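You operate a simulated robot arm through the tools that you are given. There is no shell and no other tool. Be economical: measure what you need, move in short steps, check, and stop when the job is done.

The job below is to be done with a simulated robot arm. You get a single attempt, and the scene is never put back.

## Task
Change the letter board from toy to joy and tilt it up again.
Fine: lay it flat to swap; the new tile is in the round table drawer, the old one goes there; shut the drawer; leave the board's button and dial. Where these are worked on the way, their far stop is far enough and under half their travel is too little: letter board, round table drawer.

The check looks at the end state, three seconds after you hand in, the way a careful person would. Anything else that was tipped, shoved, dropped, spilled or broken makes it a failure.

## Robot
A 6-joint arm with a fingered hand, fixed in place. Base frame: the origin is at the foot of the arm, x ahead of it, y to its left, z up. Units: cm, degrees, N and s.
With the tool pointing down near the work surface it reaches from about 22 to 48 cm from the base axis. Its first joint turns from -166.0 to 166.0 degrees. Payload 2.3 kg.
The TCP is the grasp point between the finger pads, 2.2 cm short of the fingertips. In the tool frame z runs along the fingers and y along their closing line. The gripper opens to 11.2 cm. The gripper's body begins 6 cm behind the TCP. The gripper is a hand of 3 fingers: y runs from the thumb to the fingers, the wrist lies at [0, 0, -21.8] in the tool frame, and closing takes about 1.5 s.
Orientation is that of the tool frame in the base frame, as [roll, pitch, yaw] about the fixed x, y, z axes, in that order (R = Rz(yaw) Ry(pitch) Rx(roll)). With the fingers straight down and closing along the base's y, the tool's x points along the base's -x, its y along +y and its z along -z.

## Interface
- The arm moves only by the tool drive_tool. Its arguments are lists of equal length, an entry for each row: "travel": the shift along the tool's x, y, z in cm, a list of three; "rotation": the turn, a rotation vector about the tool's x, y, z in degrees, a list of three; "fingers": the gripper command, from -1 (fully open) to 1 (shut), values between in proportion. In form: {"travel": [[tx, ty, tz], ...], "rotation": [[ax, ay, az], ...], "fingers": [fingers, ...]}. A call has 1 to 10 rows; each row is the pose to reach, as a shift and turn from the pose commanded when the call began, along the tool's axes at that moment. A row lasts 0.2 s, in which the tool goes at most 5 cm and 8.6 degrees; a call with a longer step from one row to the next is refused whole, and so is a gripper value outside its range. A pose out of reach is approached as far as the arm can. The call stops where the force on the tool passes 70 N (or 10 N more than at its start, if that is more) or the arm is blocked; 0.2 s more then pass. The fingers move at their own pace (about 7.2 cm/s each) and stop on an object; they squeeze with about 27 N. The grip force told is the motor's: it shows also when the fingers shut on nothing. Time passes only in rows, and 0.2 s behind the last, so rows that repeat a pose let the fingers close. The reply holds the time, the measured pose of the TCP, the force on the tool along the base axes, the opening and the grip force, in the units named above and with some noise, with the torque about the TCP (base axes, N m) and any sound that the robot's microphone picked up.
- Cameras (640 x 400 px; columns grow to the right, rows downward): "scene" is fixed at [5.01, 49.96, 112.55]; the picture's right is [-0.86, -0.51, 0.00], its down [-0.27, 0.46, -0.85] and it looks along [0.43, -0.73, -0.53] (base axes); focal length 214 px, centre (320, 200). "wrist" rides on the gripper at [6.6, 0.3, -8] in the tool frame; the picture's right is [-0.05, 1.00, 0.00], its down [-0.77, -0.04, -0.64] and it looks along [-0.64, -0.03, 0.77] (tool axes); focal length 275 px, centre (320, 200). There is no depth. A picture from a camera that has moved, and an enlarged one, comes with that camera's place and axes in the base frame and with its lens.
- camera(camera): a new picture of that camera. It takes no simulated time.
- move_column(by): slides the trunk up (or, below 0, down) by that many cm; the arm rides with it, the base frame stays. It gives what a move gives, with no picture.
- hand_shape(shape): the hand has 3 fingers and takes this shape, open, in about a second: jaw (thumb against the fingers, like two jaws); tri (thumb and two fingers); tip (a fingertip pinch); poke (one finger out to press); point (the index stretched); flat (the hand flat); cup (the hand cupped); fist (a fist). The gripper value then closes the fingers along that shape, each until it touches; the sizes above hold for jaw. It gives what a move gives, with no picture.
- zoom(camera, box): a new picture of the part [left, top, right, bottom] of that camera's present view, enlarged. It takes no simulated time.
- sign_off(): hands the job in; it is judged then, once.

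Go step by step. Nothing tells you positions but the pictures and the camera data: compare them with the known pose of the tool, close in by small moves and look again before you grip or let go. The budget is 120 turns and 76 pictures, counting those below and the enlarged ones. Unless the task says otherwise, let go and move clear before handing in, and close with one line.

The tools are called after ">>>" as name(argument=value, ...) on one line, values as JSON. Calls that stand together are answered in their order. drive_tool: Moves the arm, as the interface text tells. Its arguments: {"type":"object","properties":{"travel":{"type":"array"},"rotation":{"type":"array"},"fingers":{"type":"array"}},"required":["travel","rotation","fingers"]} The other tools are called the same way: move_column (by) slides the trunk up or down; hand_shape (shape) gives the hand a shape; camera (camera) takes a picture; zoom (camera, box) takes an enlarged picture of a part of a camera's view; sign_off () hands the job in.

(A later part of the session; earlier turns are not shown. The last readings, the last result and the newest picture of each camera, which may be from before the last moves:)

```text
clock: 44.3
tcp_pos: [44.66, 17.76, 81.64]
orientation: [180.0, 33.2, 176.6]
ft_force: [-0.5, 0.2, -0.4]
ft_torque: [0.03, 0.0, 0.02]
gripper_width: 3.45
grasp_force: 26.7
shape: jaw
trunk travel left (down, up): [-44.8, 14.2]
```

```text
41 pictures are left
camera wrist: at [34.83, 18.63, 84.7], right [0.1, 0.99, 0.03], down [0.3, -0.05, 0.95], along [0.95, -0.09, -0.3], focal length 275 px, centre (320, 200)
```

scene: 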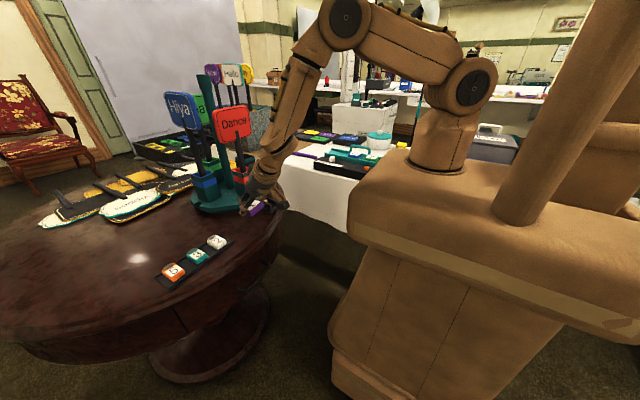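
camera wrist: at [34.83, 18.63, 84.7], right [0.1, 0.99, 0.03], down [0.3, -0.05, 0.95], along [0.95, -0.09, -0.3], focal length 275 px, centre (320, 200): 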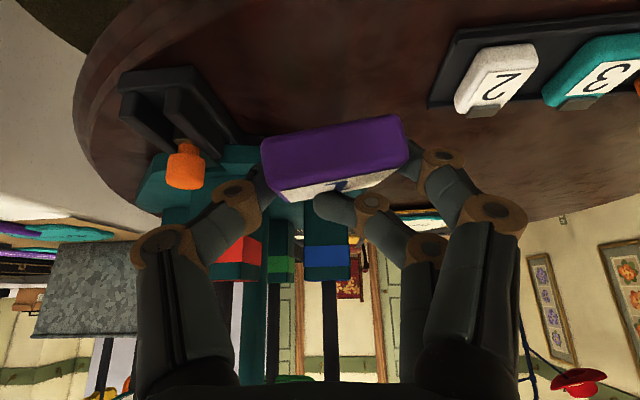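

The tile is held nearly level with its underside near z=79. I'll lower towards the table top.

>>> drive_tool(travel=[[0.66, 0, 1.0], [1.37, 0, 2.1], [2.2, 0, 3.35], [2.74, 0, 4.19], [3.0, 0, 4.6], [3.0, 0, 4.6]], rotation=[[0, 0, 0], [0, 0, 0], [0, 0, 0], [0, 0, 0], [0, 0, 0], [0, 0, 0]], fingers=[1, 1, 1, 1, 1, 1])

>>> zoom(camera="scene", box=[200, 150, 310, 220])

```text
clock: 45.7
tcp_pos: [44.82, 17.89, 76.19]
orientation: [-180.0, 33.0, 176.5]
ft_force: [0.1, -0.2, -0.7]
ft_torque: [0.02, -0.01, -0.03]
gripper_width: 3.44
grasp_force: 27.4
shape: jaw
trunk travel left (down, up): [-44.8, 14.2]
```

```text
5.71 times, centred on (255, 185) of scene
camera zoom: at [5.01, 49.96, 112.55], right [-0.86, -0.51, 0.0], down [-0.27, 0.46, -0.85], along [0.43, -0.73, -0.53], focal length 1226 px, centre (691, 286)
```

zoom: 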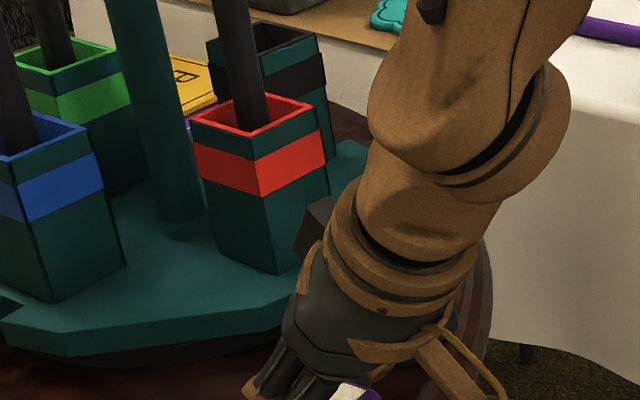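

>>> drive_tool(travel=[[0.16, 0, 0.25], [0.33, 0, 0.5], [0.49, 0, 0.75], [0.6, 0, 0.92], [0.71, 0, 1.09], [0.82, 0, 1.26], [0.82, 0, 1.26]], rotation=[[0, 0, 0], [0, 0, 0], [0, 0, 0], [0, 0, 0], [0, 0, 0], [0, 0, 0], [0, 0, 0]], fingers=[1, 1, 1, 1, 1, 1, 1])

>>> camera(camera="wrist")

```text
clock: 47.3
tcp_pos: [44.76, 17.91, 74.75]
orientation: [180.0, 33.1, 176.5]
ft_force: [-1.4, -1.3, 7.1]
ft_torque: [0.19, -0.18, 0.0]
gripper_width: 3.47
grasp_force: 26.7
shape: jaw
trunk travel left (down, up): [-44.8, 14.2]
```

```text
39 pictures are left
camera wrist: at [34.86, 18.69, 77.73], right [0.1, 0.99, 0.03], down [0.3, -0.05, 0.95], along [0.95, -0.09, -0.3], focal length 275 px, centre (320, 200)
```

wrist: 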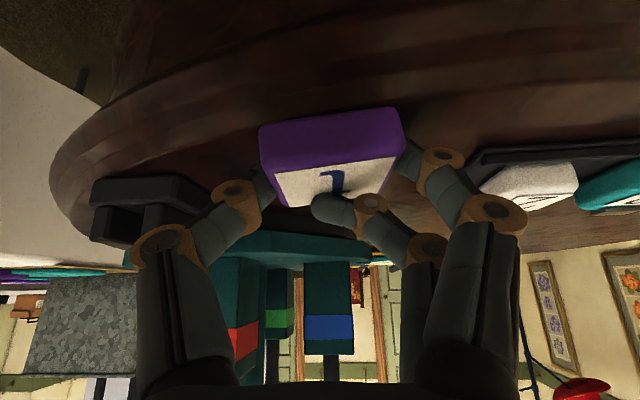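

The tile touches the table (7 N). I'll ease down a hair and open the fingers.

>>> drive_tool(travel=[[0.11, 0, 0.17], [0.11, 0, 0.17], [0.11, 0, 0.17], [0.11, 0, 0.17], [0.11, 0, 0.17], [-2.2, 0, -3.3], [-4.4, 0, -6.7], [-4.4, 0, -6.7]], rotation=[[0, 0, 0], [0, 0, 0], [0, 0, 0], [0, 0, 0], [0, 0, 0], [0, 0, 0], [0, 0, 0], [0, 0, 0]], fingers=[0.3, 0.1, -0.2, -0.4, -0.4, -0.4, -0.4, -0.4])

>>> camera(camera="wrist")

```text
clock: 49.1
tcp_pos: [44.64, 17.86, 82.49]
orientation: [180.0, 33.0, 176.5]
ft_force: [0.1, 0.0, 0.5]
ft_torque: [0.01, 0.01, 0.01]
gripper_width: 7.79
grasp_force: 0.0
shape: jaw
trunk travel left (down, up): [-44.8, 14.2]
```

```text
38 pictures are left
camera wrist: at [34.81, 18.7, 85.61], right [0.1, 0.99, 0.02], down [0.3, -0.05, 0.95], along [0.95, -0.09, -0.3], focal length 275 px, centre (320, 200)
```

wrist: 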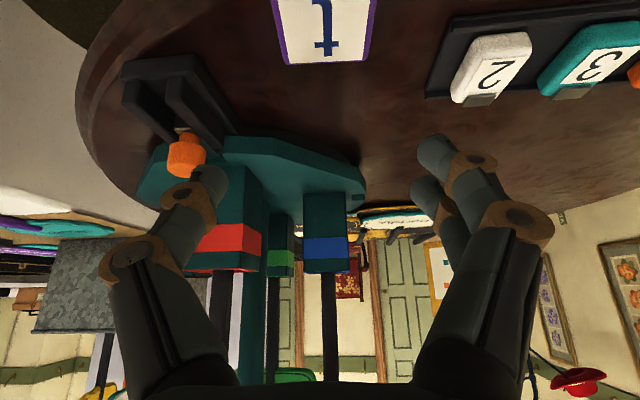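

The t tile rests flat on the round table at about (44.4,18). Now I'll back off, straighten up and look at the drawer front.

>>> drive_tool(travel=[[2, 0, -2], [4, 0.5, -4], [6.5, 1, -6], [9, 2, -8], [12, 3, -10], [14.7, 3.9, -12], [14.7, 3.9, -12]], rotation=[[0, 5, 0], [0, 11, 0], [0, 17, 0], [0, 23, 0], [0, 29, 0], [0, 33, 0], [0, 33, 0]], fingers=[-0.4, -0.6, -0.8, -1, -1, -1, -1])

>>> move_column(by=-12)

>>> camera(camera="wrist")

```text
clock: 50.7
tcp_pos: [26.11, 23.12, 84.52]
orientation: [-179.9, 0.0, 176.5]
ft_force: [-0.2, -0.6, -0.3]
ft_torque: [0.02, -0.01, 0.0]
gripper_width: 11.19
grasp_force: 0.0
shape: jaw
trunk travel left (down, up): [-44.8, 14.2]
```

```text
clock: 52.2
tcp_pos: [26.1, 23.05, 72.59]
orientation: [180.0, 0.0, 176.4]
ft_force: [1.7, -0.1, -0.1]
ft_torque: [0.02, -0.03, 0.01]
gripper_width: 11.18
grasp_force: 0.1
shape: jaw
trunk travel left (down, up): [-32.8, 26.2]
```

```text
37 pictures are left
camera wrist: at [19.55, 23.7, 80.52], right [0.11, 0.99, 0.0], down [0.77, -0.08, 0.64], along [0.63, -0.07, -0.77], focal length 275 px, centre (320, 200)
```

wrist: 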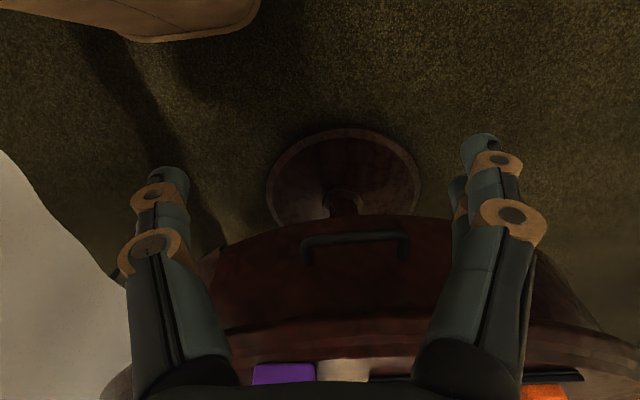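

The drawer handle is a bar along y from about y=19.6 to 30.2 at x=40.2, z=61.6, standing about 2.5 cm off the front. I'll turn the tool so it can come in tilted and pinch the bar from the front.

>>> drive_tool(travel=[[0, 0, 0], [0, 0, 0], [0, 0, 0], [0, 0, 0], [0, 0, 0], [0, 0, 0], [0, 0, 0], [0, 0, 0], [0, 0, 0], [0, 0, 0]], rotation=[[0, 0, -8.5], [0, 0, -17], [0, 0, -25.5], [0, 0, -34], [0, 0, -42.5], [0, 0, -51], [0, 0, -59.5], [0, 0, -68], [0, 0, -76.5], [0, 0, -85]], fingers=[-0.8, -0.6, -0.4, -0.2, 0, 0.2, 0.3, 0.3, 0.3, 0.3])

```text
clock: 54.4
tcp_pos: [26.17, 23.1, 72.59]
orientation: [-180.0, 0.0, -98.5]
ft_force: [-0.4, 0.7, 0.3]
ft_torque: [0.02, -0.01, -0.02]
gripper_width: 3.97
grasp_force: 0.1
shape: jaw
trunk travel left (down, up): [-32.8, 26.2]
```

>>> drive_tool(travel=[[0, 0, 0], [-0.6, -1, 1], [-1.2, -3, 2.5], [-1.9, -5, 4], [-2.6, -7, 5.5], [-3.2, -9, 7.1], [-3.2, -9, 7.1]], rotation=[[8.3, -0.6, -1.3], [16.6, -1.2, -2.6], [25, -1.85, -4], [33.3, -2.5, -5.3], [41.6, -3.1, -6.6], [49.9, -3.7, -7.95], [49.9, -3.7, -7.95]], fingers=[0.3, 0.3, 0.3, 0.3, 0.3, 0.3, 0.3])

>>> camera(camera="wrist")

>>> zoom(camera="scene", box=[190, 200, 330, 300])

```text
clock: 56.0
tcp_pos: [35.45, 25.05, 65.56]
orientation: [-129.9, 0.0, -89.9]
ft_force: [-0.6, -0.4, 0.3]
ft_torque: [0.01, -0.03, -0.02]
gripper_width: 3.94
grasp_force: 0.1
shape: jaw
trunk travel left (down, up): [-32.8, 26.2]
```

```text
36 pictures are left
camera wrist: at [29.12, 18.31, 70.37], right [-0.64, 0.05, -0.77], down [-0.46, 0.77, 0.44], along [0.61, 0.63, -0.47], focal length 275 px, centre (320, 200)
```

wrist: 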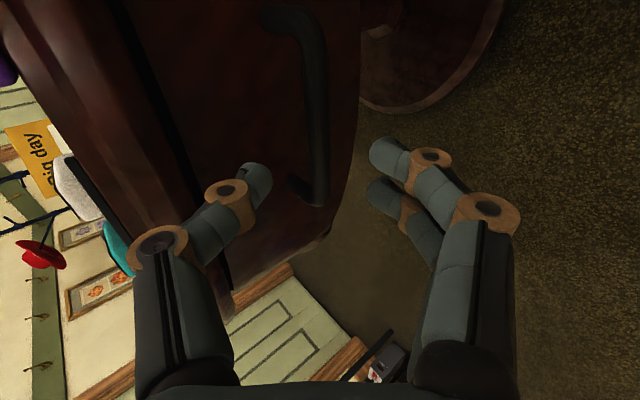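

```text
4.00 times, centred on (260, 250) of scene
camera zoom: at [5.01, 49.96, 112.55], right [-0.86, -0.51, 0.0], down [-0.27, 0.46, -0.85], along [0.43, -0.73, -0.53], focal length 858 px, centre (560, 0)
```

zoom: 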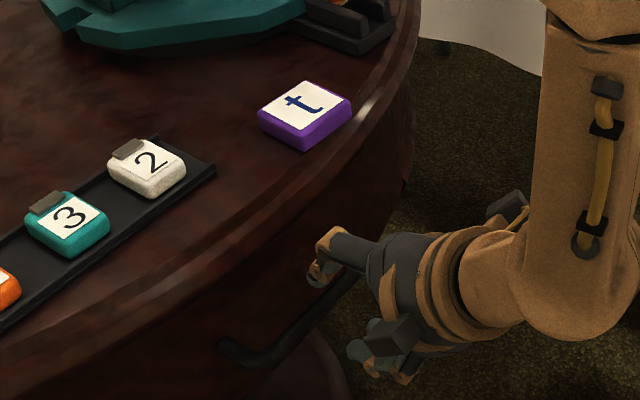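

The bar lies right between thumb and fingers. I'll narrow the opening a bit, advance 4.7 cm and close on it.

>>> drive_tool(travel=[[0, -0.1, 0], [0, -0.2, 1], [0, -0.3, 2], [0, -0.3, 3], [0, -0.3, 4], [0, -0.3, 4.7], [0, -0.3, 4.7], [0, -0.3, 4.7], [0, -0.3, 4.7], [0, -0.3, 4.7]], rotation=[[0, 0, 0], [0, 0, 0], [0, 0, 0], [0, 0, 0], [0, 0, 0], [0, 0, 0], [0, 0, 0], [0, 0, 0], [0, 0, 0], [0, 0, 0]], fingers=[0.5, 0.5, 0.5, 0.5, 0.5, 0.5, 1, 1, 1, 1])

>>> camera(camera="wrist")

```text
clock: 58.2
tcp_pos: [39.18, 24.85, 62.61]
orientation: [-130.1, -0.2, -90.1]
ft_force: [-0.5, -0.7, -15.5]
ft_torque: [-0.05, -0.08, 0.05]
gripper_width: 0.01
grasp_force: 27.6
shape: jaw
trunk travel left (down, up): [-32.8, 26.2]
```

```text
34 pictures are left
camera wrist: at [32.95, 18.22, 67.4], right [-0.64, 0.05, -0.76], down [-0.46, 0.77, 0.44], along [0.61, 0.63, -0.48], focal length 275 px, centre (320, 200)
```

wrist: 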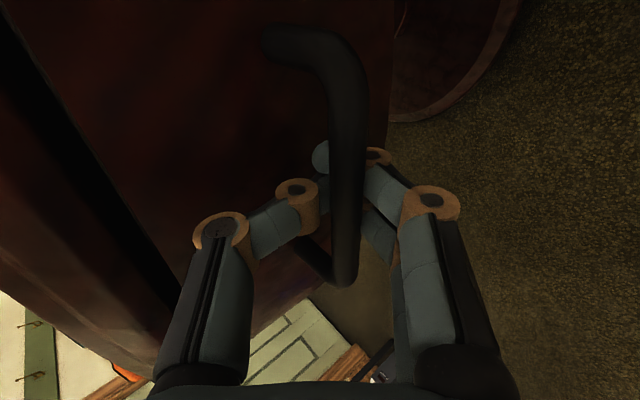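

The fingers have closed right around the bar, caging it. I'll pull the drawer towards -x in small steps.

>>> drive_tool(travel=[[0, 0.64, -0.77], [0, 1.29, -1.53], [0, 1.93, -2.3], [0, 2.57, -3.06], [0, 3.2, -3.83], [0, 3.86, -4.6]], rotation=[[0, 0, 0], [0, 0, 0], [0, 0, 0], [0, 0, 0], [0, 0, 0], [0, 0, 0]], fingers=[1, 1, 1, 1, 1, 1])

>>> zoom(camera="scene", box=[190, 200, 330, 300])

```text
clock: 59.6
tcp_pos: [33.17, 24.99, 62.6]
orientation: [-129.9, -0.1, -90.0]
ft_force: [-0.3, -2.4, -16.5]
ft_torque: [-0.05, -0.1, 0.02]
gripper_width: 0.0
grasp_force: 26.8
shape: jaw
trunk travel left (down, up): [-32.8, 26.2]
```

```text
4.00 times, centred on (260, 250) of scene
camera zoom: at [5.01, 49.96, 112.55], right [-0.86, -0.51, 0.0], down [-0.27, 0.46, -0.85], along [0.43, -0.73, -0.53], focal length 858 px, centre (560, 0)
```

zoom: 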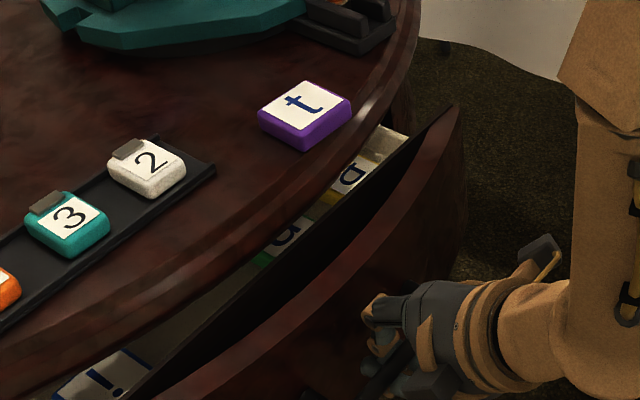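

The drawer slides out and has several tiles inside. I'll keep pulling.

>>> drive_tool(travel=[[0, 0.64, -0.77], [0, 1.29, -1.53], [0, 1.93, -2.3], [0, 2.57, -3.06], [0, 3.2, -3.83], [0, 3.86, -4.6], [0, 4.5, -5.36]], rotation=[[0, 0, 0], [0, 0, 0], [0, 0, 0], [0, 0, 0], [0, 0, 0], [0, 0, 0], [0, 0, 0]], fingers=[1, 1, 1, 1, 1, 1, 1])

>>> zoom(camera="scene", box=[190, 200, 350, 300])

```text
clock: 61.2
tcp_pos: [26.27, 24.99, 62.57]
orientation: [-130.1, -0.1, -90.1]
ft_force: [-0.8, -0.3, -16.7]
ft_torque: [0.0, -0.15, 0.02]
gripper_width: 0.0
grasp_force: 27.0
shape: jaw
trunk travel left (down, up): [-32.8, 26.2]
```

```text
4.00 times, centred on (270, 250) of scene
camera zoom: at [5.01, 49.96, 112.55], right [-0.86, -0.51, 0.0], down [-0.27, 0.46, -0.85], along [0.43, -0.73, -0.53], focal length 858 px, centre (520, 0)
```

zoom: 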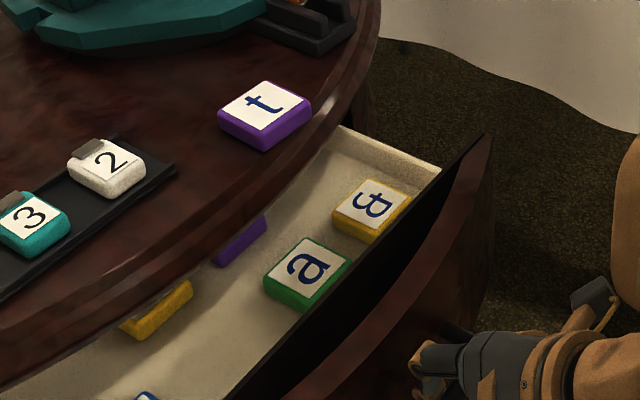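

Opened about 13 cm. Another 4 cm would expose the back row, so I'll pull on gently.

>>> drive_tool(travel=[[0, 0.64, -0.77], [0, 1.29, -1.53], [0, 1.93, -2.3], [0, 2.57, -3.06]], rotation=[[0, 0, 0], [0, 0, 0], [0, 0, 0], [0, 0, 0]], fingers=[1, 1, 1, 1])

>>> zoom(camera="scene", box=[170, 200, 350, 320])

```text
clock: 62.2
tcp_pos: [22.35, 25.05, 62.78]
orientation: [-130.1, -0.1, -90.1]
ft_force: [-1.0, -8.2, -26.0]
ft_torque: [-0.09, -0.23, 0.11]
gripper_width: 0.02
grasp_force: 26.6
shape: jaw
trunk travel left (down, up): [-32.8, 26.2]
```

```text
3.33 times, centred on (260, 260) of scene
camera zoom: at [5.01, 49.96, 112.55], right [-0.86, -0.51, 0.0], down [-0.27, 0.46, -0.85], along [0.43, -0.73, -0.53], focal length 715 px, centre (520, 0)
```

zoom: 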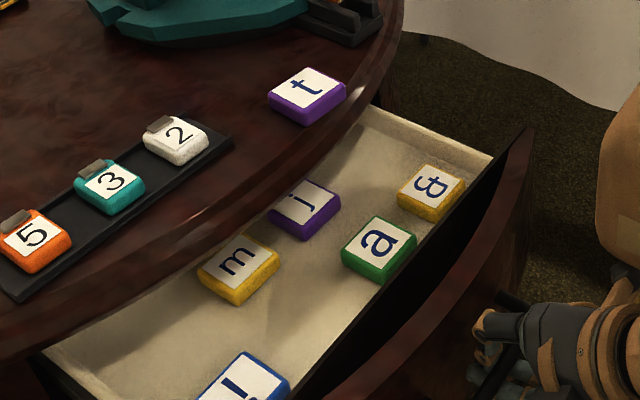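

The j tile is there (purple, back row), still partly under the table rim. I'll pull a bit more to find the drawer's stop.

>>> drive_tool(travel=[[0, 0.64, -0.77], [0, 1.29, -1.53], [0, 1.93, -2.3], [0, 2.57, -3.06]], rotation=[[0, 0, 0], [0, 0, 0], [0, 0, 0], [0, 0, 0]], fingers=[1, 1, 1, 1])

>>> zoom(camera="scene", box=[170, 200, 350, 320])

```text
clock: 63.2
tcp_pos: [18.39, 24.84, 62.58]
orientation: [-130.0, -0.1, -90.0]
ft_force: [-0.7, -3.6, -21.6]
ft_torque: [-0.09, -0.21, 0.01]
gripper_width: 0.0
grasp_force: 27.1
shape: jaw
trunk travel left (down, up): [-32.8, 26.2]
```

```text
3.33 times, centred on (260, 260) of scene
camera zoom: at [5.01, 49.96, 112.55], right [-0.86, -0.51, 0.0], down [-0.27, 0.46, -0.85], along [0.43, -0.73, -0.53], focal length 715 px, centre (520, 0)
```

zoom: 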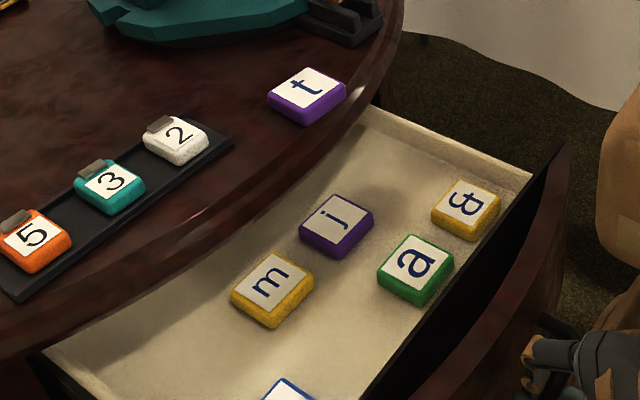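

>>> drive_tool(travel=[[0, 0.64, -0.77], [0, 1.29, -1.53], [0, 1.93, -2.3], [0, 1.93, -2.3]], rotation=[[0, 0, 0], [0, 0, 0], [0, 0, 0], [0, 0, 0]], fingers=[1, 1, 1, 1])

```text
clock: 64.2
tcp_pos: [15.21, 24.87, 62.51]
orientation: [-130.0, -0.1, -90.1]
ft_force: [0.0, -2.4, -17.5]
ft_torque: [0.02, -0.13, 0.01]
gripper_width: 0.0
grasp_force: 26.9
shape: jaw
trunk travel left (down, up): [-32.8, 26.2]
```

Now open about 24 cm with the j near x≈38.7, clear of the rim. I'll release the bar and back off along the tool axis.

>>> drive_tool(travel=[[0, 0, 0], [0, 0, 0], [0, 0, 0], [0, 0, -1.2], [0, 0, -2.4], [0, 0, -3.6], [0, 0, -4.5]], rotation=[[0, 0, 0], [0, 0, 0], [0, 0, 0], [0, 0, 0], [0, 0, 0], [0, 0, 0], [0, 0, 0]], fingers=[0.5, 0.4, 0.4, 0.4, 0.4, 0.4, 0.4])

>>> camera(camera="scene")

```text
clock: 65.8
tcp_pos: [11.85, 24.85, 65.38]
orientation: [-129.9, -0.1, -90.6]
ft_force: [0.1, -0.7, 0.2]
ft_torque: [0.03, 0.0, -0.01]
gripper_width: 3.33
grasp_force: 0.1
shape: jaw
trunk travel left (down, up): [-32.8, 26.2]
```

```text
29 pictures are left
```

scene: 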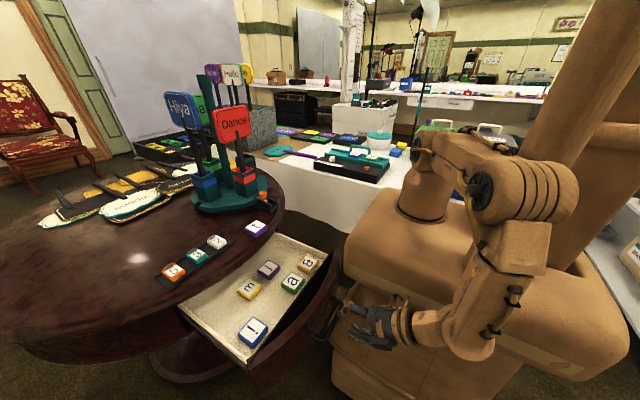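

The drawer is open and free. j sits near (39.5,20.6), with a free spot at about (31,28) for the t between "a" and "!". I'll raise the trunk and bring the tool back over to the table.

>>> move_column(by=14)

>>> drive_tool(travel=[[0, 0, -1], [0, -1, -2], [0, -3, -3], [0, -5, -4], [0, -7, -5], [0, -8, -5], [0, -8, -5]], rotation=[[-8.4, 0, 0], [-16.8, 0, 0], [-25.2, 0, 0], [-33.6, 0, 0], [-42, 0, 0], [-50, 0, 0], [-50, 0, 0]], fingers=[0.2, 0, -0.1, -0.2, -0.2, -0.2, -0.2])

```text
clock: 67.5
tcp_pos: [11.96, 24.97, 79.57]
orientation: [-130.0, 0.1, -90.6]
ft_force: [0.3, 0.2, 1.1]
ft_torque: [0.04, -0.04, 0.01]
gripper_width: 3.31
grasp_force: 0.1
shape: jaw
trunk travel left (down, up): [-46.8, 12.2]
```

```text
clock: 68.0
tcp_pos: [10.64, 25.06, 80.33]
orientation: [-142.5, 0.5, -90.5]
ft_force: [8.6, 2.4, -44.1]
ft_torque: [3.32, -2.03, 0.54]
gripper_width: 5.55
grasp_force: 0.1
shape: jaw
trunk travel left (down, up): [-46.8, 12.2]
stopped in row 2: the force on the tool passed its limit at 258 N (the readings are from after the stop); the commanded pose is now the measured one
```

Something blocked the move, likely the arm folded against itself. I'll look.

>>> camera(camera="scene")

>>> camera(camera="wrist")

```text
28 pictures are left
```

scene: 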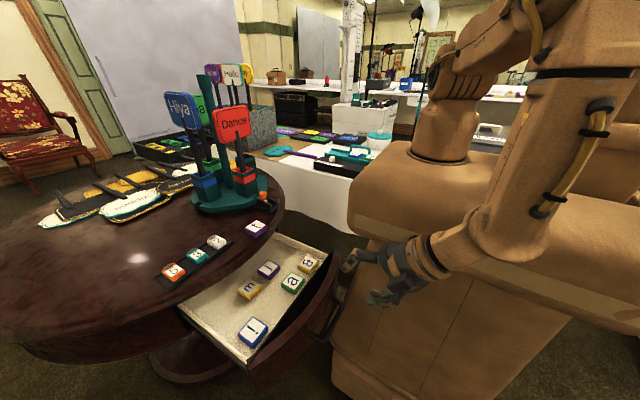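

```text
27 pictures are left
camera wrist: at [5.53, 18.34, 86.37], right [-0.79, 0.06, -0.61], down [-0.35, 0.77, 0.53], along [0.5, 0.64, -0.59], focal length 275 px, centre (320, 200)
```

wrist: 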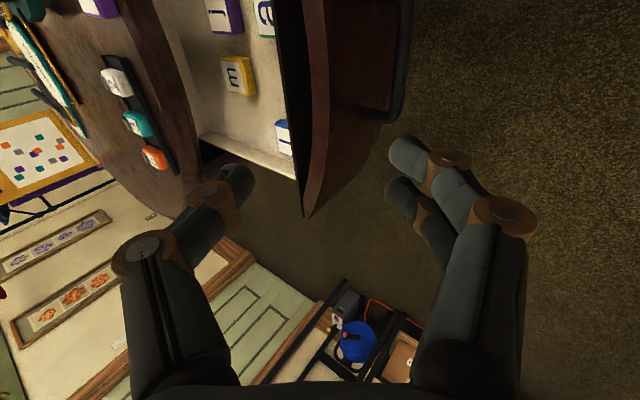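

The camera mount probably touched the robot's own platform; the scene is undisturbed. I'll move out (+x, +y) first, then straighten.

>>> drive_tool(travel=[[-1, -1.6, 1.2], [-2, -4, 3], [-2, -6.4, 4.9], [-2, -8.8, 6.7], [-2, -11.2, 8.5], [-2, -11.2, 8.5]], rotation=[[0, 0, 0], [0, 0, 0], [0, 0, 0], [0, 0, 0], [0, 0, 0], [0, 0, 0]], fingers=[-0.2, -0.2, -0.2, -0.2, -0.2, -0.2])

```text
clock: 69.4
tcp_pos: [24.77, 26.7, 80.58]
orientation: [-142.4, 0.6, -90.6]
ft_force: [-0.2, 0.4, 0.0]
ft_torque: [0.02, -0.03, 0.0]
gripper_width: 6.68
grasp_force: 0.1
shape: jaw
trunk travel left (down, up): [-46.8, 12.2]
```

>>> drive_tool(travel=[[0, -1, -1.3], [0, -2, -2.6], [0, -3, -3.9], [0, -4, -5.2], [0, -4.9, -6.3], [0, -4.9, -6.3]], rotation=[[-8, 0, 0], [-16, 0, 0], [-24, 0, 0], [-32, 0, 0], [-37.6, 0, 0], [-37.6, 0, 0]], fingers=[-0.2, -0.2, -0.2, -0.2, -0.2, -0.2])

>>> drive_tool(travel=[[0, 0, 0], [0, 0, 0], [0, 0, 0], [0, 0, 0], [0, 0, 0], [0, 0, 0], [0, 0, 0], [0, 0, 0], [0, 0, 0], [0, 0, 0]], rotation=[[0, 0, 8.6], [0, 0, 17.2], [0, 0, 25.8], [0, 0, 34.4], [0, 0, 43], [0, 0, 51.6], [0, 0, 60.2], [0, 0, 68.8], [0, 0, 77.4], [0, 0, 86]], fingers=[-0.2, -0.2, -0.2, -0.2, -0.2, -0.2, -0.2, -0.2, -0.2, -0.2])

```text
clock: 70.8
tcp_pos: [24.91, 26.81, 88.54]
orientation: [180.0, 0.7, -90.6]
ft_force: [0.4, -0.4, 0.1]
ft_torque: [0.0, -0.03, -0.01]
gripper_width: 6.68
grasp_force: 0.2
shape: jaw
trunk travel left (down, up): [-46.8, 12.2]
```

```text
clock: 73.0
tcp_pos: [24.9, 27.04, 88.48]
orientation: [179.4, 0.1, -176.7]
ft_force: [-0.7, 0.4, -0.7]
ft_torque: [0.0, 0.0, 0.0]
gripper_width: 6.69
grasp_force: 0.0
shape: jaw
trunk travel left (down, up): [-46.8, 12.2]
```

Now hovering for the t on the table: tilt 25° and align with the tile's heading.

>>> drive_tool(travel=[[-2.8, -1.6, 1.3], [-5.6, -3.2, 2.6], [-8.4, -4.8, 3.9], [-11.2, -6.4, 5.2], [-14, -8, 6.5], [-16.8, -9.4, 7.8], [-18.2, -10.1, 8.5], [-18.2, -10.1, 8.5]], rotation=[[0, -5, 1.3], [0, -10, 2.6], [0, -15, 3.9], [0, -20, 5.2], [0, -25, 6.5], [0, -25, 6.8], [0, -25, 6.8], [0, -25, 6.8]], fingers=[-0.2, -0.2, -0.2, -0.2, -0.2, -0.2, -0.2, -0.2])

>>> camera(camera="wrist")

```text
clock: 74.8
tcp_pos: [43.68, 18.02, 80.13]
orientation: [177.7, 24.9, 176.0]
ft_force: [0.9, -1.0, 0.3]
ft_torque: [-0.01, 0.01, 0.0]
gripper_width: 6.67
grasp_force: 0.1
shape: jaw
trunk travel left (down, up): [-46.8, 12.2]
```

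```text
26 pictures are left
camera wrist: at [34.37, 18.5, 84.41], right [0.1, 0.99, 0.06], down [0.43, -0.09, 0.9], along [0.9, -0.06, -0.43], focal length 275 px, centre (320, 200)
```

wrist: 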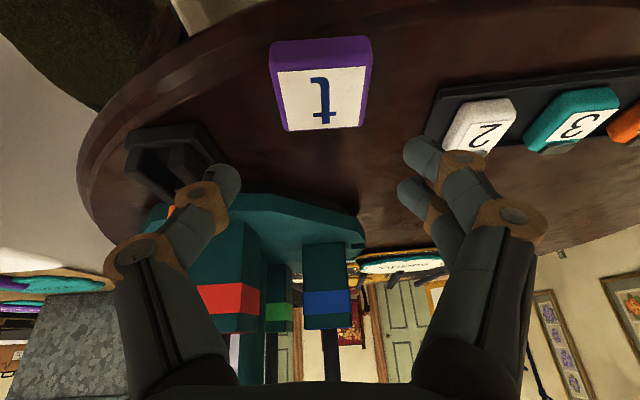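

The t is centred between the fingers. I'll descend and grip it lower this time.

>>> drive_tool(travel=[[0.7, 0, 1.5], [1.4, 0, 3.0], [1.9, 0, 4.1], [2.1, 0, 4.5], [2.1, 0, 4.5]], rotation=[[0, 0, 0], [0, 0, 0], [0, 0, 0], [0, 0, 0], [0, 0, 0]], fingers=[-0.2, -0.2, -0.2, -0.2, -0.2])

```text
clock: 76.0
tcp_pos: [43.63, 18.11, 74.99]
orientation: [177.7, 25.0, 175.9]
ft_force: [0.7, 0.3, 0.5]
ft_torque: [0.01, -0.01, 0.0]
gripper_width: 6.68
grasp_force: 0.0
shape: jaw
trunk travel left (down, up): [-46.8, 12.2]
```

>>> drive_tool(travel=[[0.1, 0, 0.22], [0.21, 0, 0.45], [0.21, 0, 0.45], [0.21, 0, 0.45], [0.21, 0, 0.45], [0.21, 0, 0.45], [0.21, 0, 0.45], [0.21, 0, 0.45]], rotation=[[0, 0, 0], [0, 0, 0], [0, 0, 0], [0, 0, 0], [0, 0, 0], [0, 0, 0], [0, 0, 0], [0, 0, 0]], fingers=[-0.2, -0.2, 0.1, 0.4, 0.7, 1, 1, 1])

>>> camera(camera="wrist")

```text
clock: 77.8
tcp_pos: [43.63, 18.26, 74.51]
orientation: [177.7, 24.8, 175.9]
ft_force: [0.3, 2.1, 1.6]
ft_torque: [0.08, -0.02, -0.02]
gripper_width: 4.22
grasp_force: 27.2
shape: jaw
trunk travel left (down, up): [-46.8, 12.2]
```

```text
25 pictures are left
camera wrist: at [34.29, 18.74, 78.93], right [0.1, 0.99, 0.06], down [0.43, -0.09, 0.9], along [0.9, -0.06, -0.43], focal length 275 px, centre (320, 200)
```

wrist: 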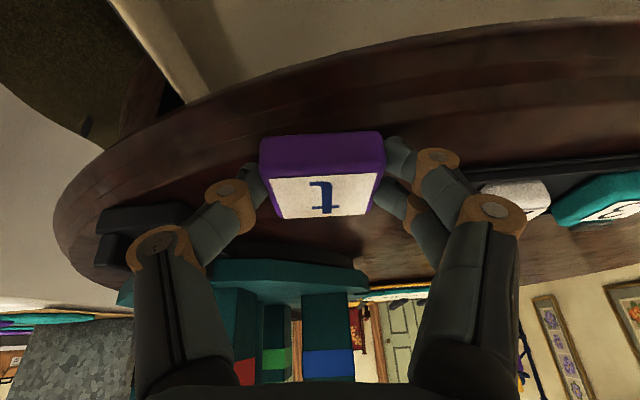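

Solid grip with all fingers. I'll carry the t over the drawer to the free spot near (36.8,35), between m and "!", and check by camera before lowering.

>>> drive_tool(travel=[[-1.26, 0.12, -2.72], [-2.53, 0.24, -5.44], [1.01, 2.0, -7.63], [3.95, 5.3, -9.0], [4.95, 9.76, -9.46], [5.84, 13.7, -8.2], [7.29, 16.56, -5.6], [8.13, 16.5, -3.77], [8.13, 16.5, -3.77]], rotation=[[0, 0, 0], [0, 0, 0], [0, 0, 0], [0, 0, 0], [0, 0, 0], [0, 0, 0], [0, 0, 0], [0, 0, 0], [0, 0, 0]], fingers=[1, 1, 1, 1, 1, 1, 1, 1, 1])

>>> camera(camera="wrist")

>>> zoom(camera="scene", box=[150, 210, 350, 370])

```text
clock: 79.8
tcp_pos: [35.47, 35.3, 75.01]
orientation: [177.8, 24.8, 175.8]
ft_force: [-0.7, 0.6, -1.2]
ft_torque: [0.05, -0.01, -0.02]
gripper_width: 4.19
grasp_force: 26.7
shape: jaw
trunk travel left (down, up): [-46.8, 12.2]
```

```text
24 pictures are left
camera wrist: at [26.2, 35.83, 79.55], right [0.1, 0.99, 0.05], down [0.43, -0.09, 0.9], along [0.9, -0.06, -0.43], focal length 275 px, centre (320, 200)
```

wrist: 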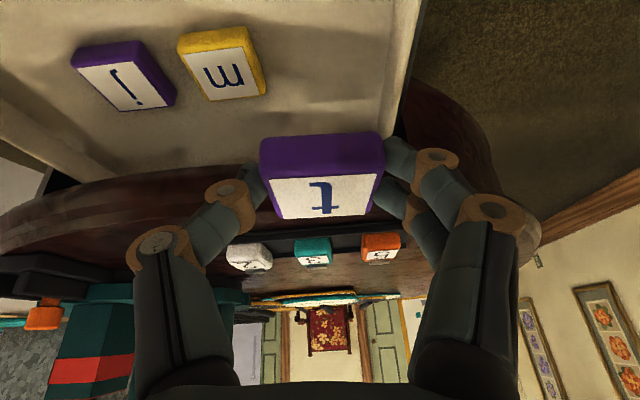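

```text
2.50 times, centred on (250, 290) of scene
camera zoom: at [5.01, 49.96, 112.55], right [-0.86, -0.51, 0.0], down [-0.27, 0.46, -0.85], along [0.43, -0.73, -0.53], focal length 536 px, centre (495, -25)
```

zoom: 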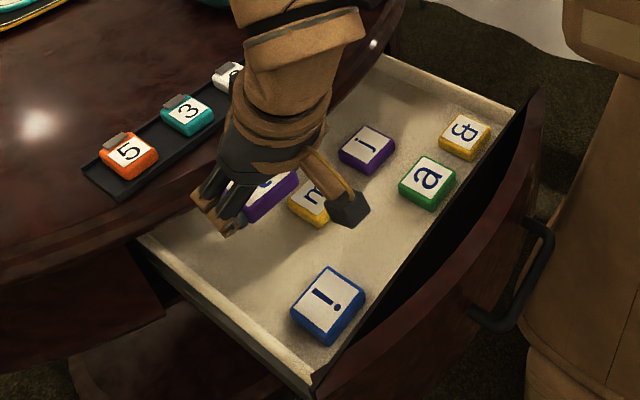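

Tile tops in the drawer are at about z=61.5, floor about 59.2, and the spot is clear. I'll shift +0.8 cm in x and lower by the trunk.

>>> drive_tool(travel=[[-0.72, 0.1, 0.33], [-0.72, 0.1, 0.33]], rotation=[[0, 0, 0], [0, 0, 0]], fingers=[1, 1])

>>> move_column(by=-11.5)

>>> camera(camera="wrist")

```text
clock: 80.4
tcp_pos: [36.24, 35.31, 75.04]
orientation: [177.7, 24.8, 175.9]
ft_force: [-0.8, 0.2, -1.5]
ft_torque: [-0.01, -0.01, -0.02]
gripper_width: 4.19
grasp_force: 27.5
shape: jaw
trunk travel left (down, up): [-46.8, 12.2]
```

```text
clock: 81.9
tcp_pos: [36.3, 35.19, 63.56]
orientation: [177.8, 24.8, 175.9]
ft_force: [-0.5, 0.6, -0.1]
ft_torque: [-0.02, -0.02, -0.04]
gripper_width: 4.19
grasp_force: 26.3
shape: jaw
trunk travel left (down, up): [-35.3, 23.7]
```

```text
22 pictures are left
camera wrist: at [27.02, 35.85, 67.98], right [0.1, 0.99, 0.06], down [0.43, -0.09, 0.9], along [0.9, -0.06, -0.43], focal length 275 px, centre (320, 200)
```

wrist: 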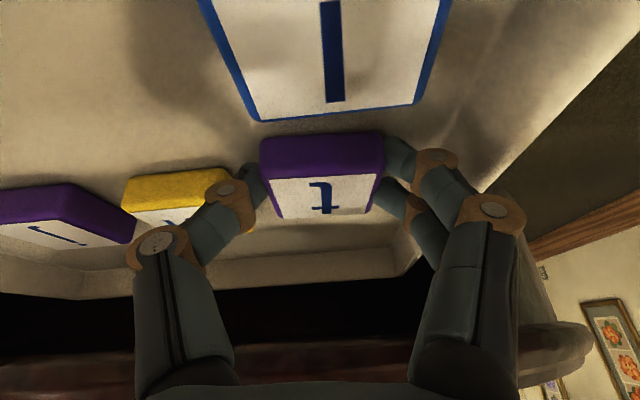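

Clear of neighbours. I'll lower the last two centimetres gently.

>>> drive_tool(travel=[[0.25, 0, 0.54], [0.42, 0, 0.9], [0.59, 0, 1.27], [0.7, 0, 1.5], [0.76, 0, 1.63], [0.76, 0, 1.63]], rotation=[[0, 0, 0], [0, 0, 0], [0, 0, 0], [0, 0, 0], [0, 0, 0], [0, 0, 0]], fingers=[1, 1, 1, 1, 1, 1])

```text
clock: 82.8
tcp_pos: [36.41, 35.4, 63.15]
orientation: [176.4, 25.9, 175.5]
ft_force: [0.3, -2.6, 46.1]
ft_torque: [-0.14, -0.18, -0.11]
gripper_width: 4.42
grasp_force: 27.2
shape: jaw
out of reach, approached as far as the arm can: row 4
trunk travel left (down, up): [-35.3, 23.7]
stopped in row 4: the force on the tool passed its limit at 73 N (the readings are from after the stop); the commanded pose is now the measured one
```

The tile is on the drawer floor. I'll relax upwards slightly, open a little, and lift away with the trunk.

>>> drive_tool(travel=[[-0.04, 0, -0.1], [-0.04, 0, -0.1], [-0.04, 0, -0.1], [-0.04, 0, -0.1], [-0.04, 0, -0.1], [-0.9, 0, -1.9], [-1.7, 0, -3.7]], rotation=[[0, 0, 0], [0, 0, 0], [0, 0, 0], [0, 0, 0], [0, 0, 0], [0, 0, 0], [0, 0, 0]], fingers=[0.3, 0.1, 0.05, 0.05, 0.05, 0.05, 0.05])

>>> move_column(by=5)

>>> camera(camera="wrist")

```text
clock: 84.4
tcp_pos: [37.26, 36.08, 65.63]
orientation: [177.8, 26.0, 175.8]
ft_force: [-0.1, 0.1, 0.6]
ft_torque: [-0.04, 0.0, 0.01]
gripper_width: 5.28
grasp_force: 0.0
shape: jaw
out of reach, approached as far as the arm can: row 6, 7
trunk travel left (down, up): [-35.3, 23.7]
```

```text
clock: 85.3
tcp_pos: [37.43, 36.06, 70.77]
orientation: [177.5, 26.2, 175.7]
ft_force: [0.3, -0.1, -0.2]
ft_torque: [0.0, 0.0, 0.01]
gripper_width: 5.27
grasp_force: 0.0
shape: jaw
trunk travel left (down, up): [-40.3, 18.7]
```

```text
21 pictures are left
camera wrist: at [27.9, 36.73, 74.9], right [0.1, 0.99, 0.06], down [0.41, -0.09, 0.91], along [0.91, -0.07, -0.41], focal length 275 px, centre (320, 200)
```

wrist: 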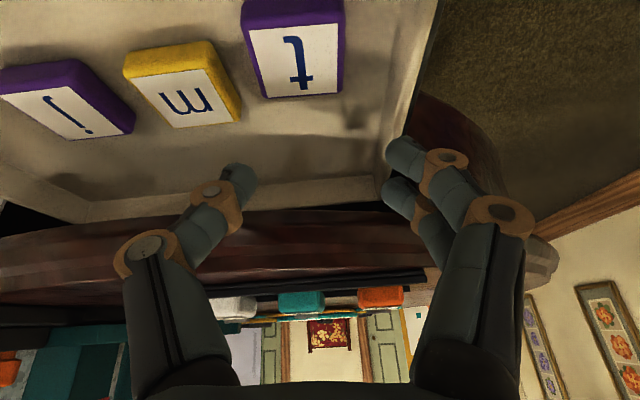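

The t lies flat in the drawer. Next the j, centred at about (39.4,21,62.5); I'll go to a hover 10 cm back along the tilted approach line with the same attitude I need at the board.

>>> drive_tool(travel=[[1.5, -2, -1.5], [2.5, -5, -2.1], [3.16, -9, -2.1], [3.16, -13, -2.1], [3.16, -15.4, -2.1], [3.16, -15.4, -2.1]], rotation=[[-1, -1.5, -0.4], [-2.2, -3.1, -0.8], [-3.3, -4.7, -1.2], [-4.4, -6.2, -1.7], [-5.5, -7.8, -2.1], [-5.5, -7.8, -2.1]], fingers=[0, -0.1, -0.1, -0.1, -0.1, -0.1])

>>> camera(camera="wrist")

```text
clock: 86.7
tcp_pos: [32.63, 20.71, 70.49]
orientation: [172.9, 34.0, 177.3]
ft_force: [0.7, 0.3, -0.1]
ft_torque: [-0.04, -0.03, 0.0]
gripper_width: 6.11
grasp_force: 0.0
shape: jaw
trunk travel left (down, up): [-40.3, 18.7]
```

```text
20 pictures are left
camera wrist: at [22.72, 20.5, 73.36], right [0.02, 0.99, 0.13], down [0.28, -0.13, 0.95], along [0.96, 0.02, -0.28], focal length 275 px, centre (320, 200)
```

wrist: 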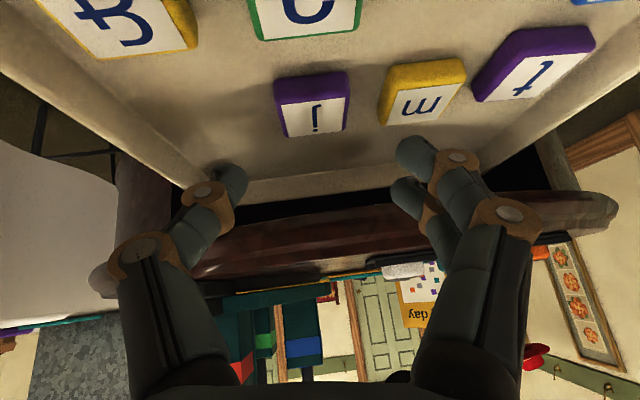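

The j is exactly where computed (39.4,21.3). I'll advance along the tool axis.

>>> drive_tool(travel=[[-0.1, -0.1, 2], [-0.2, -0.2, 4], [-0.3, -0.35, 6], [-0.39, -0.5, 7.5], [-0.39, -0.51, 8.4], [-0.39, -0.51, 9.0], [-0.39, -0.51, 9.0]], rotation=[[0, 0, 0], [0, 0, 0], [0, 0, 0], [0, 0, 0], [0, 0, 0], [0, 0, 0], [0, 0, 0]], fingers=[-0.1, -0.1, -0.1, -0.1, -0.1, -0.1, -0.1])

>>> camera(camera="wrist")

```text
clock: 88.3
tcp_pos: [38.13, 21.39, 63.47]
orientation: [172.9, 34.3, 177.3]
ft_force: [0.4, -1.2, 7.8]
ft_torque: [-0.3, -0.09, 0.02]
gripper_width: 6.03
grasp_force: 0.0
shape: jaw
trunk travel left (down, up): [-40.3, 18.7]
```

```text
19 pictures are left
camera wrist: at [28.1, 21.01, 66.27], right [0.02, 0.99, 0.13], down [0.28, -0.13, 0.95], along [0.96, 0.02, -0.28], focal length 275 px, centre (320, 200)
```

wrist: 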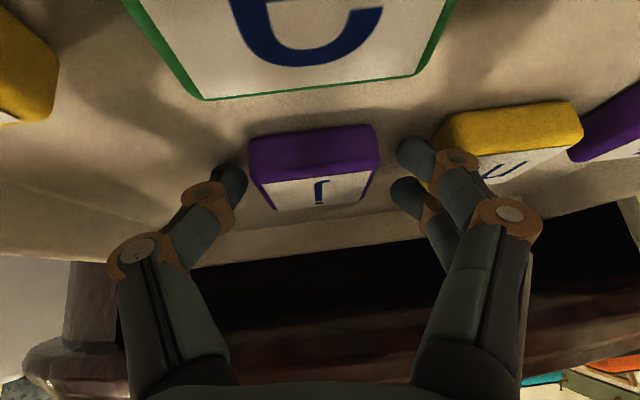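

Thumb rests on the drawer floor, j between the fingers. I'll ease up 1–2 mm and close.

>>> drive_tool(travel=[[-0.08, 0, -0.12], [-0.08, 0, -0.12], [-0.08, 0, -0.12], [-0.08, 0, -0.12], [-0.08, 0, -0.12], [-0.08, 0, -0.12], [-0.08, 0, -0.12]], rotation=[[0, 0, 0], [0, 0, 0], [0, 0, 0], [0, 0, 0], [0, 0, 0], [0, 0, 0], [0, 0, 0]], fingers=[0.1, 0.3, 0.5, 0.8, 1, 1, 1])

>>> drive_tool(travel=[[-0.55, 0.1, -0.82], [0, 0, -3], [0, 0, -6], [0, 0, -9], [0, 0, -11], [0, 0, -11]], rotation=[[0, 0, 0], [0, 0, 0], [0, 0, 0], [0, 0, 0], [0, 0, 0], [0, 0, 0]], fingers=[1, 1, 1, 1, 1, 1])

>>> camera(camera="wrist")

```text
clock: 89.9
tcp_pos: [38.1, 21.27, 63.58]
orientation: [172.9, 34.2, 177.3]
ft_force: [-0.4, 0.7, 2.2]
ft_torque: [0.07, -0.06, 0.02]
gripper_width: 4.12
grasp_force: 27.4
shape: jaw
trunk travel left (down, up): [-40.3, 18.7]
```

```text
clock: 91.3
tcp_pos: [32.15, 20.42, 72.64]
orientation: [172.4, 34.4, 176.9]
ft_force: [0.7, 0.0, -0.2]
ft_torque: [0.01, 0.01, 0.02]
gripper_width: 4.03
grasp_force: 26.8
shape: jaw
trunk travel left (down, up): [-40.3, 18.7]
```

```text
18 pictures are left
camera wrist: at [22.11, 20.09, 75.43], right [0.02, 0.99, 0.14], down [0.28, -0.14, 0.95], along [0.96, 0.02, -0.28], focal length 275 px, centre (320, 200)
```

wrist: 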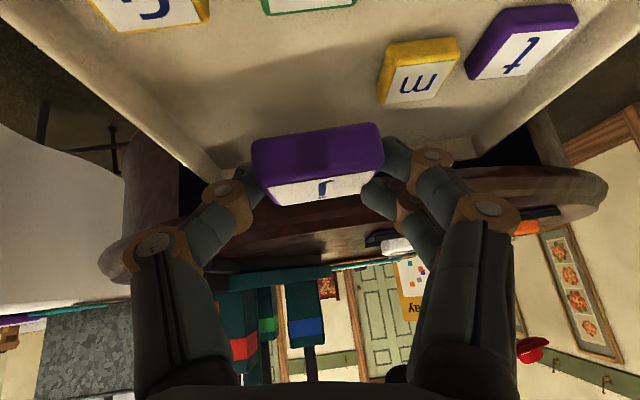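

The j is securely out. I'll raise the trunk and carry it across while turning the tool about the vertical.

>>> move_column(by=4.5)

>>> drive_tool(travel=[[-0.91, -1.81, -1.57], [-1.82, -3.62, -3.14], [-2.73, -5.43, -4.71], [-3.64, -7.24, -6.28], [-4.55, -9.05, -7.85], [-5.46, -10.86, -9.42], [-6.37, -12.67, -10.99], [-7.28, -14.48, -12.56], [-8.19, -16.29, -14.13], [-9.1, -18.1, -15.7]], rotation=[[4.75, -0.85, 7.0], [9.5, -1.7, 14.0], [14.25, -2.55, 21.0], [19, -3.4, 28.0], [23.75, -4.25, 35.0], [28.5, -5.1, 42.0], [33.25, -5.95, 49.0], [38, -6.8, 56.0], [42.75, -7.65, 63.0], [47.5, -8.5, 70.0]], fingers=[1, 1, 1, 1, 1, 1, 1, 1, 1, 1])

```text
clock: 92.2
tcp_pos: [32.05, 20.4, 77.17]
orientation: [172.4, 34.4, 177.0]
ft_force: [0.5, 0.1, -0.3]
ft_torque: [0.01, 0.01, -0.04]
gripper_width: 4.03
grasp_force: 26.9
shape: jaw
trunk travel left (down, up): [-44.8, 14.2]
```

```text
clock: 94.4
tcp_pos: [31.08, 0.36, 93.11]
orientation: [172.9, 33.7, 92.2]
ft_force: [0.4, 0.2, -0.7]
ft_torque: [0.01, 0.01, -0.01]
gripper_width: 4.01
grasp_force: 27.2
shape: jaw
trunk travel left (down, up): [-44.8, 14.2]
```

Good. Now on to the hover over the empty left slot of the board.

>>> drive_tool(travel=[[-2.86, 0.93, 2.56], [-5.72, 1.86, 5.12], [-8.58, 2.78, 7.68], [-11.44, 3.71, 10.24], [-14.3, 4.64, 12.8], [-17.1, 5.76, 16.0], [-19.9, 6.88, 19.2], [-22.8, 8.0, 22.5], [-23.7, 8.7, 25.5], [-24.7, 9.4, 28.4]], rotation=[[0.3, 0, 0.4], [0.6, -0.1, 0.8], [0.9, -0.2, 1.2], [1.2, -0.2, 1.6], [1.4, -0.26, 2.06], [1.4, -0.26, 2.06], [1.4, -0.26, 2.06], [1.4, -0.26, 2.06], [1.4, -0.26, 2.06], [1.4, -0.26, 2.06]], fingers=[1, 1, 1, 1, 1, 1, 1, 1, 1, 1])

>>> camera(camera="wrist")

>>> zoom(camera="scene", box=[285, 110, 405, 194])

```text
clock: 96.6
tcp_pos: [45.12, -34.77, 84.58]
orientation: [173.0, 33.7, 89.8]
ft_force: [-0.2, -0.1, -0.7]
ft_torque: [0.0, 0.0, -0.02]
gripper_width: 3.99
grasp_force: 26.7
shape: jaw
trunk travel left (down, up): [-44.8, 14.2]
```

```text
17 pictures are left
camera wrist: at [44.58, -24.9, 87.42], right [0.99, 0.03, 0.13], down [-0.11, -0.29, 0.95], along [0.06, -0.96, -0.29], focal length 275 px, centre (320, 200)
```

wrist: 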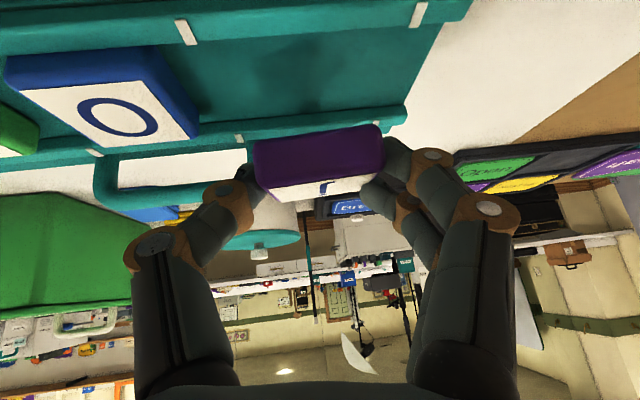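

```text
4.76 times, centred on (345, 152) of scene
camera zoom: at [5.01, 49.96, 112.55], right [-0.86, -0.51, 0.0], down [-0.27, 0.46, -0.85], along [0.43, -0.73, -0.53], focal length 1021 px, centre (201, 429)
```

zoom: 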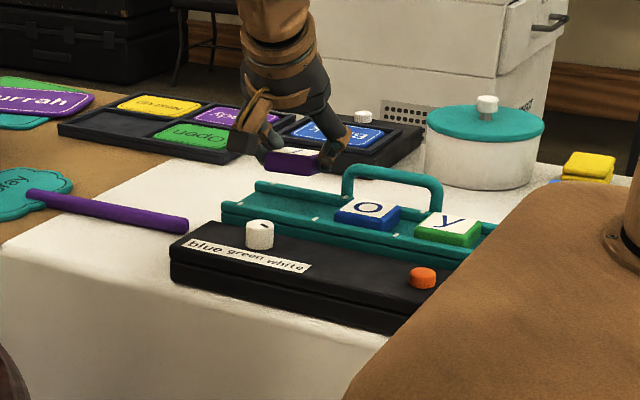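

Position and heading look right. I'll lower with the trunk, which keeps the arm well within reach.

>>> move_column(by=-2.8)

>>> camera(camera="wrist")

```text
clock: 97.3
tcp_pos: [45.12, -34.72, 81.7]
orientation: [172.9, 33.8, 89.9]
ft_force: [-0.4, 1.5, -0.8]
ft_torque: [0.02, 0.01, -0.01]
gripper_width: 3.97
grasp_force: 26.4
shape: jaw
trunk travel left (down, up): [-42.0, 17.0]
```

```text
15 pictures are left
camera wrist: at [44.61, -24.86, 84.7], right [0.99, 0.03, 0.13], down [-0.12, -0.29, 0.95], along [0.06, -0.96, -0.29], focal length 275 px, centre (320, 200)
```

wrist: 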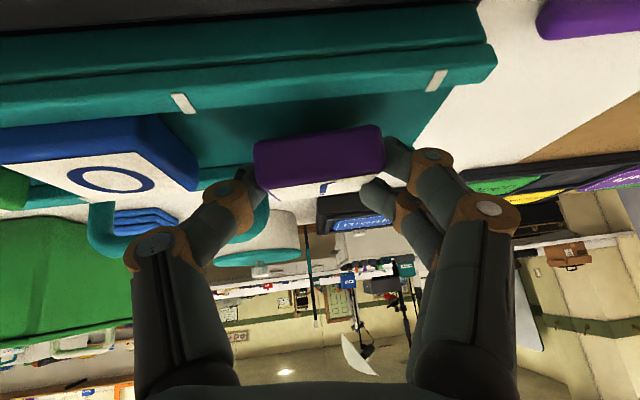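

>>> move_column(by=-0.7)

```text
clock: 97.9
tcp_pos: [45.17, -34.61, 81.2]
orientation: [172.8, 34.0, 89.9]
ft_force: [0.2, 4.6, 3.9]
ft_torque: [-0.02, -0.01, -0.08]
gripper_width: 3.98
grasp_force: 27.0
shape: jaw
trunk travel left (down, up): [-41.3, 17.7]
```

>>> move_column(by=-0.4)

>>> zoom(camera="wrist", box=[160, 60, 480, 260])

```text
clock: 98.4
tcp_pos: [45.17, -34.72, 80.92]
orientation: [172.7, 34.0, 89.9]
ft_force: [0.7, 6.3, 9.3]
ft_torque: [-0.22, -0.27, -0.02]
gripper_width: 4.0
grasp_force: 27.0
shape: jaw
trunk travel left (down, up): [-40.9, 18.1]
```

```text
2.00 times, centred on (320, 160) of wrist
camera zoom: at [44.57, -24.72, 83.76], right [0.99, 0.03, 0.13], down [-0.12, -0.29, 0.95], along [0.06, -0.96, -0.28], focal length 551 px, centre (320, 280)
```

zoom: 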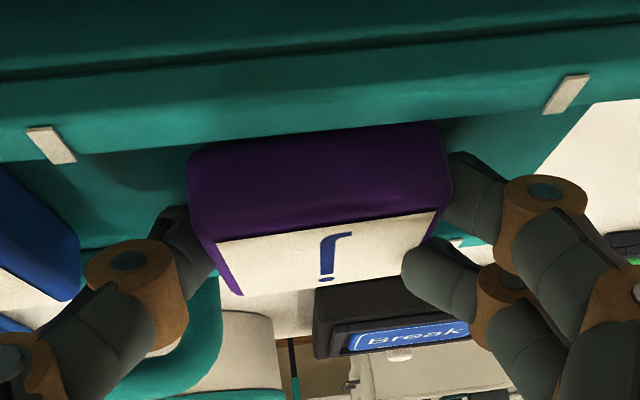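

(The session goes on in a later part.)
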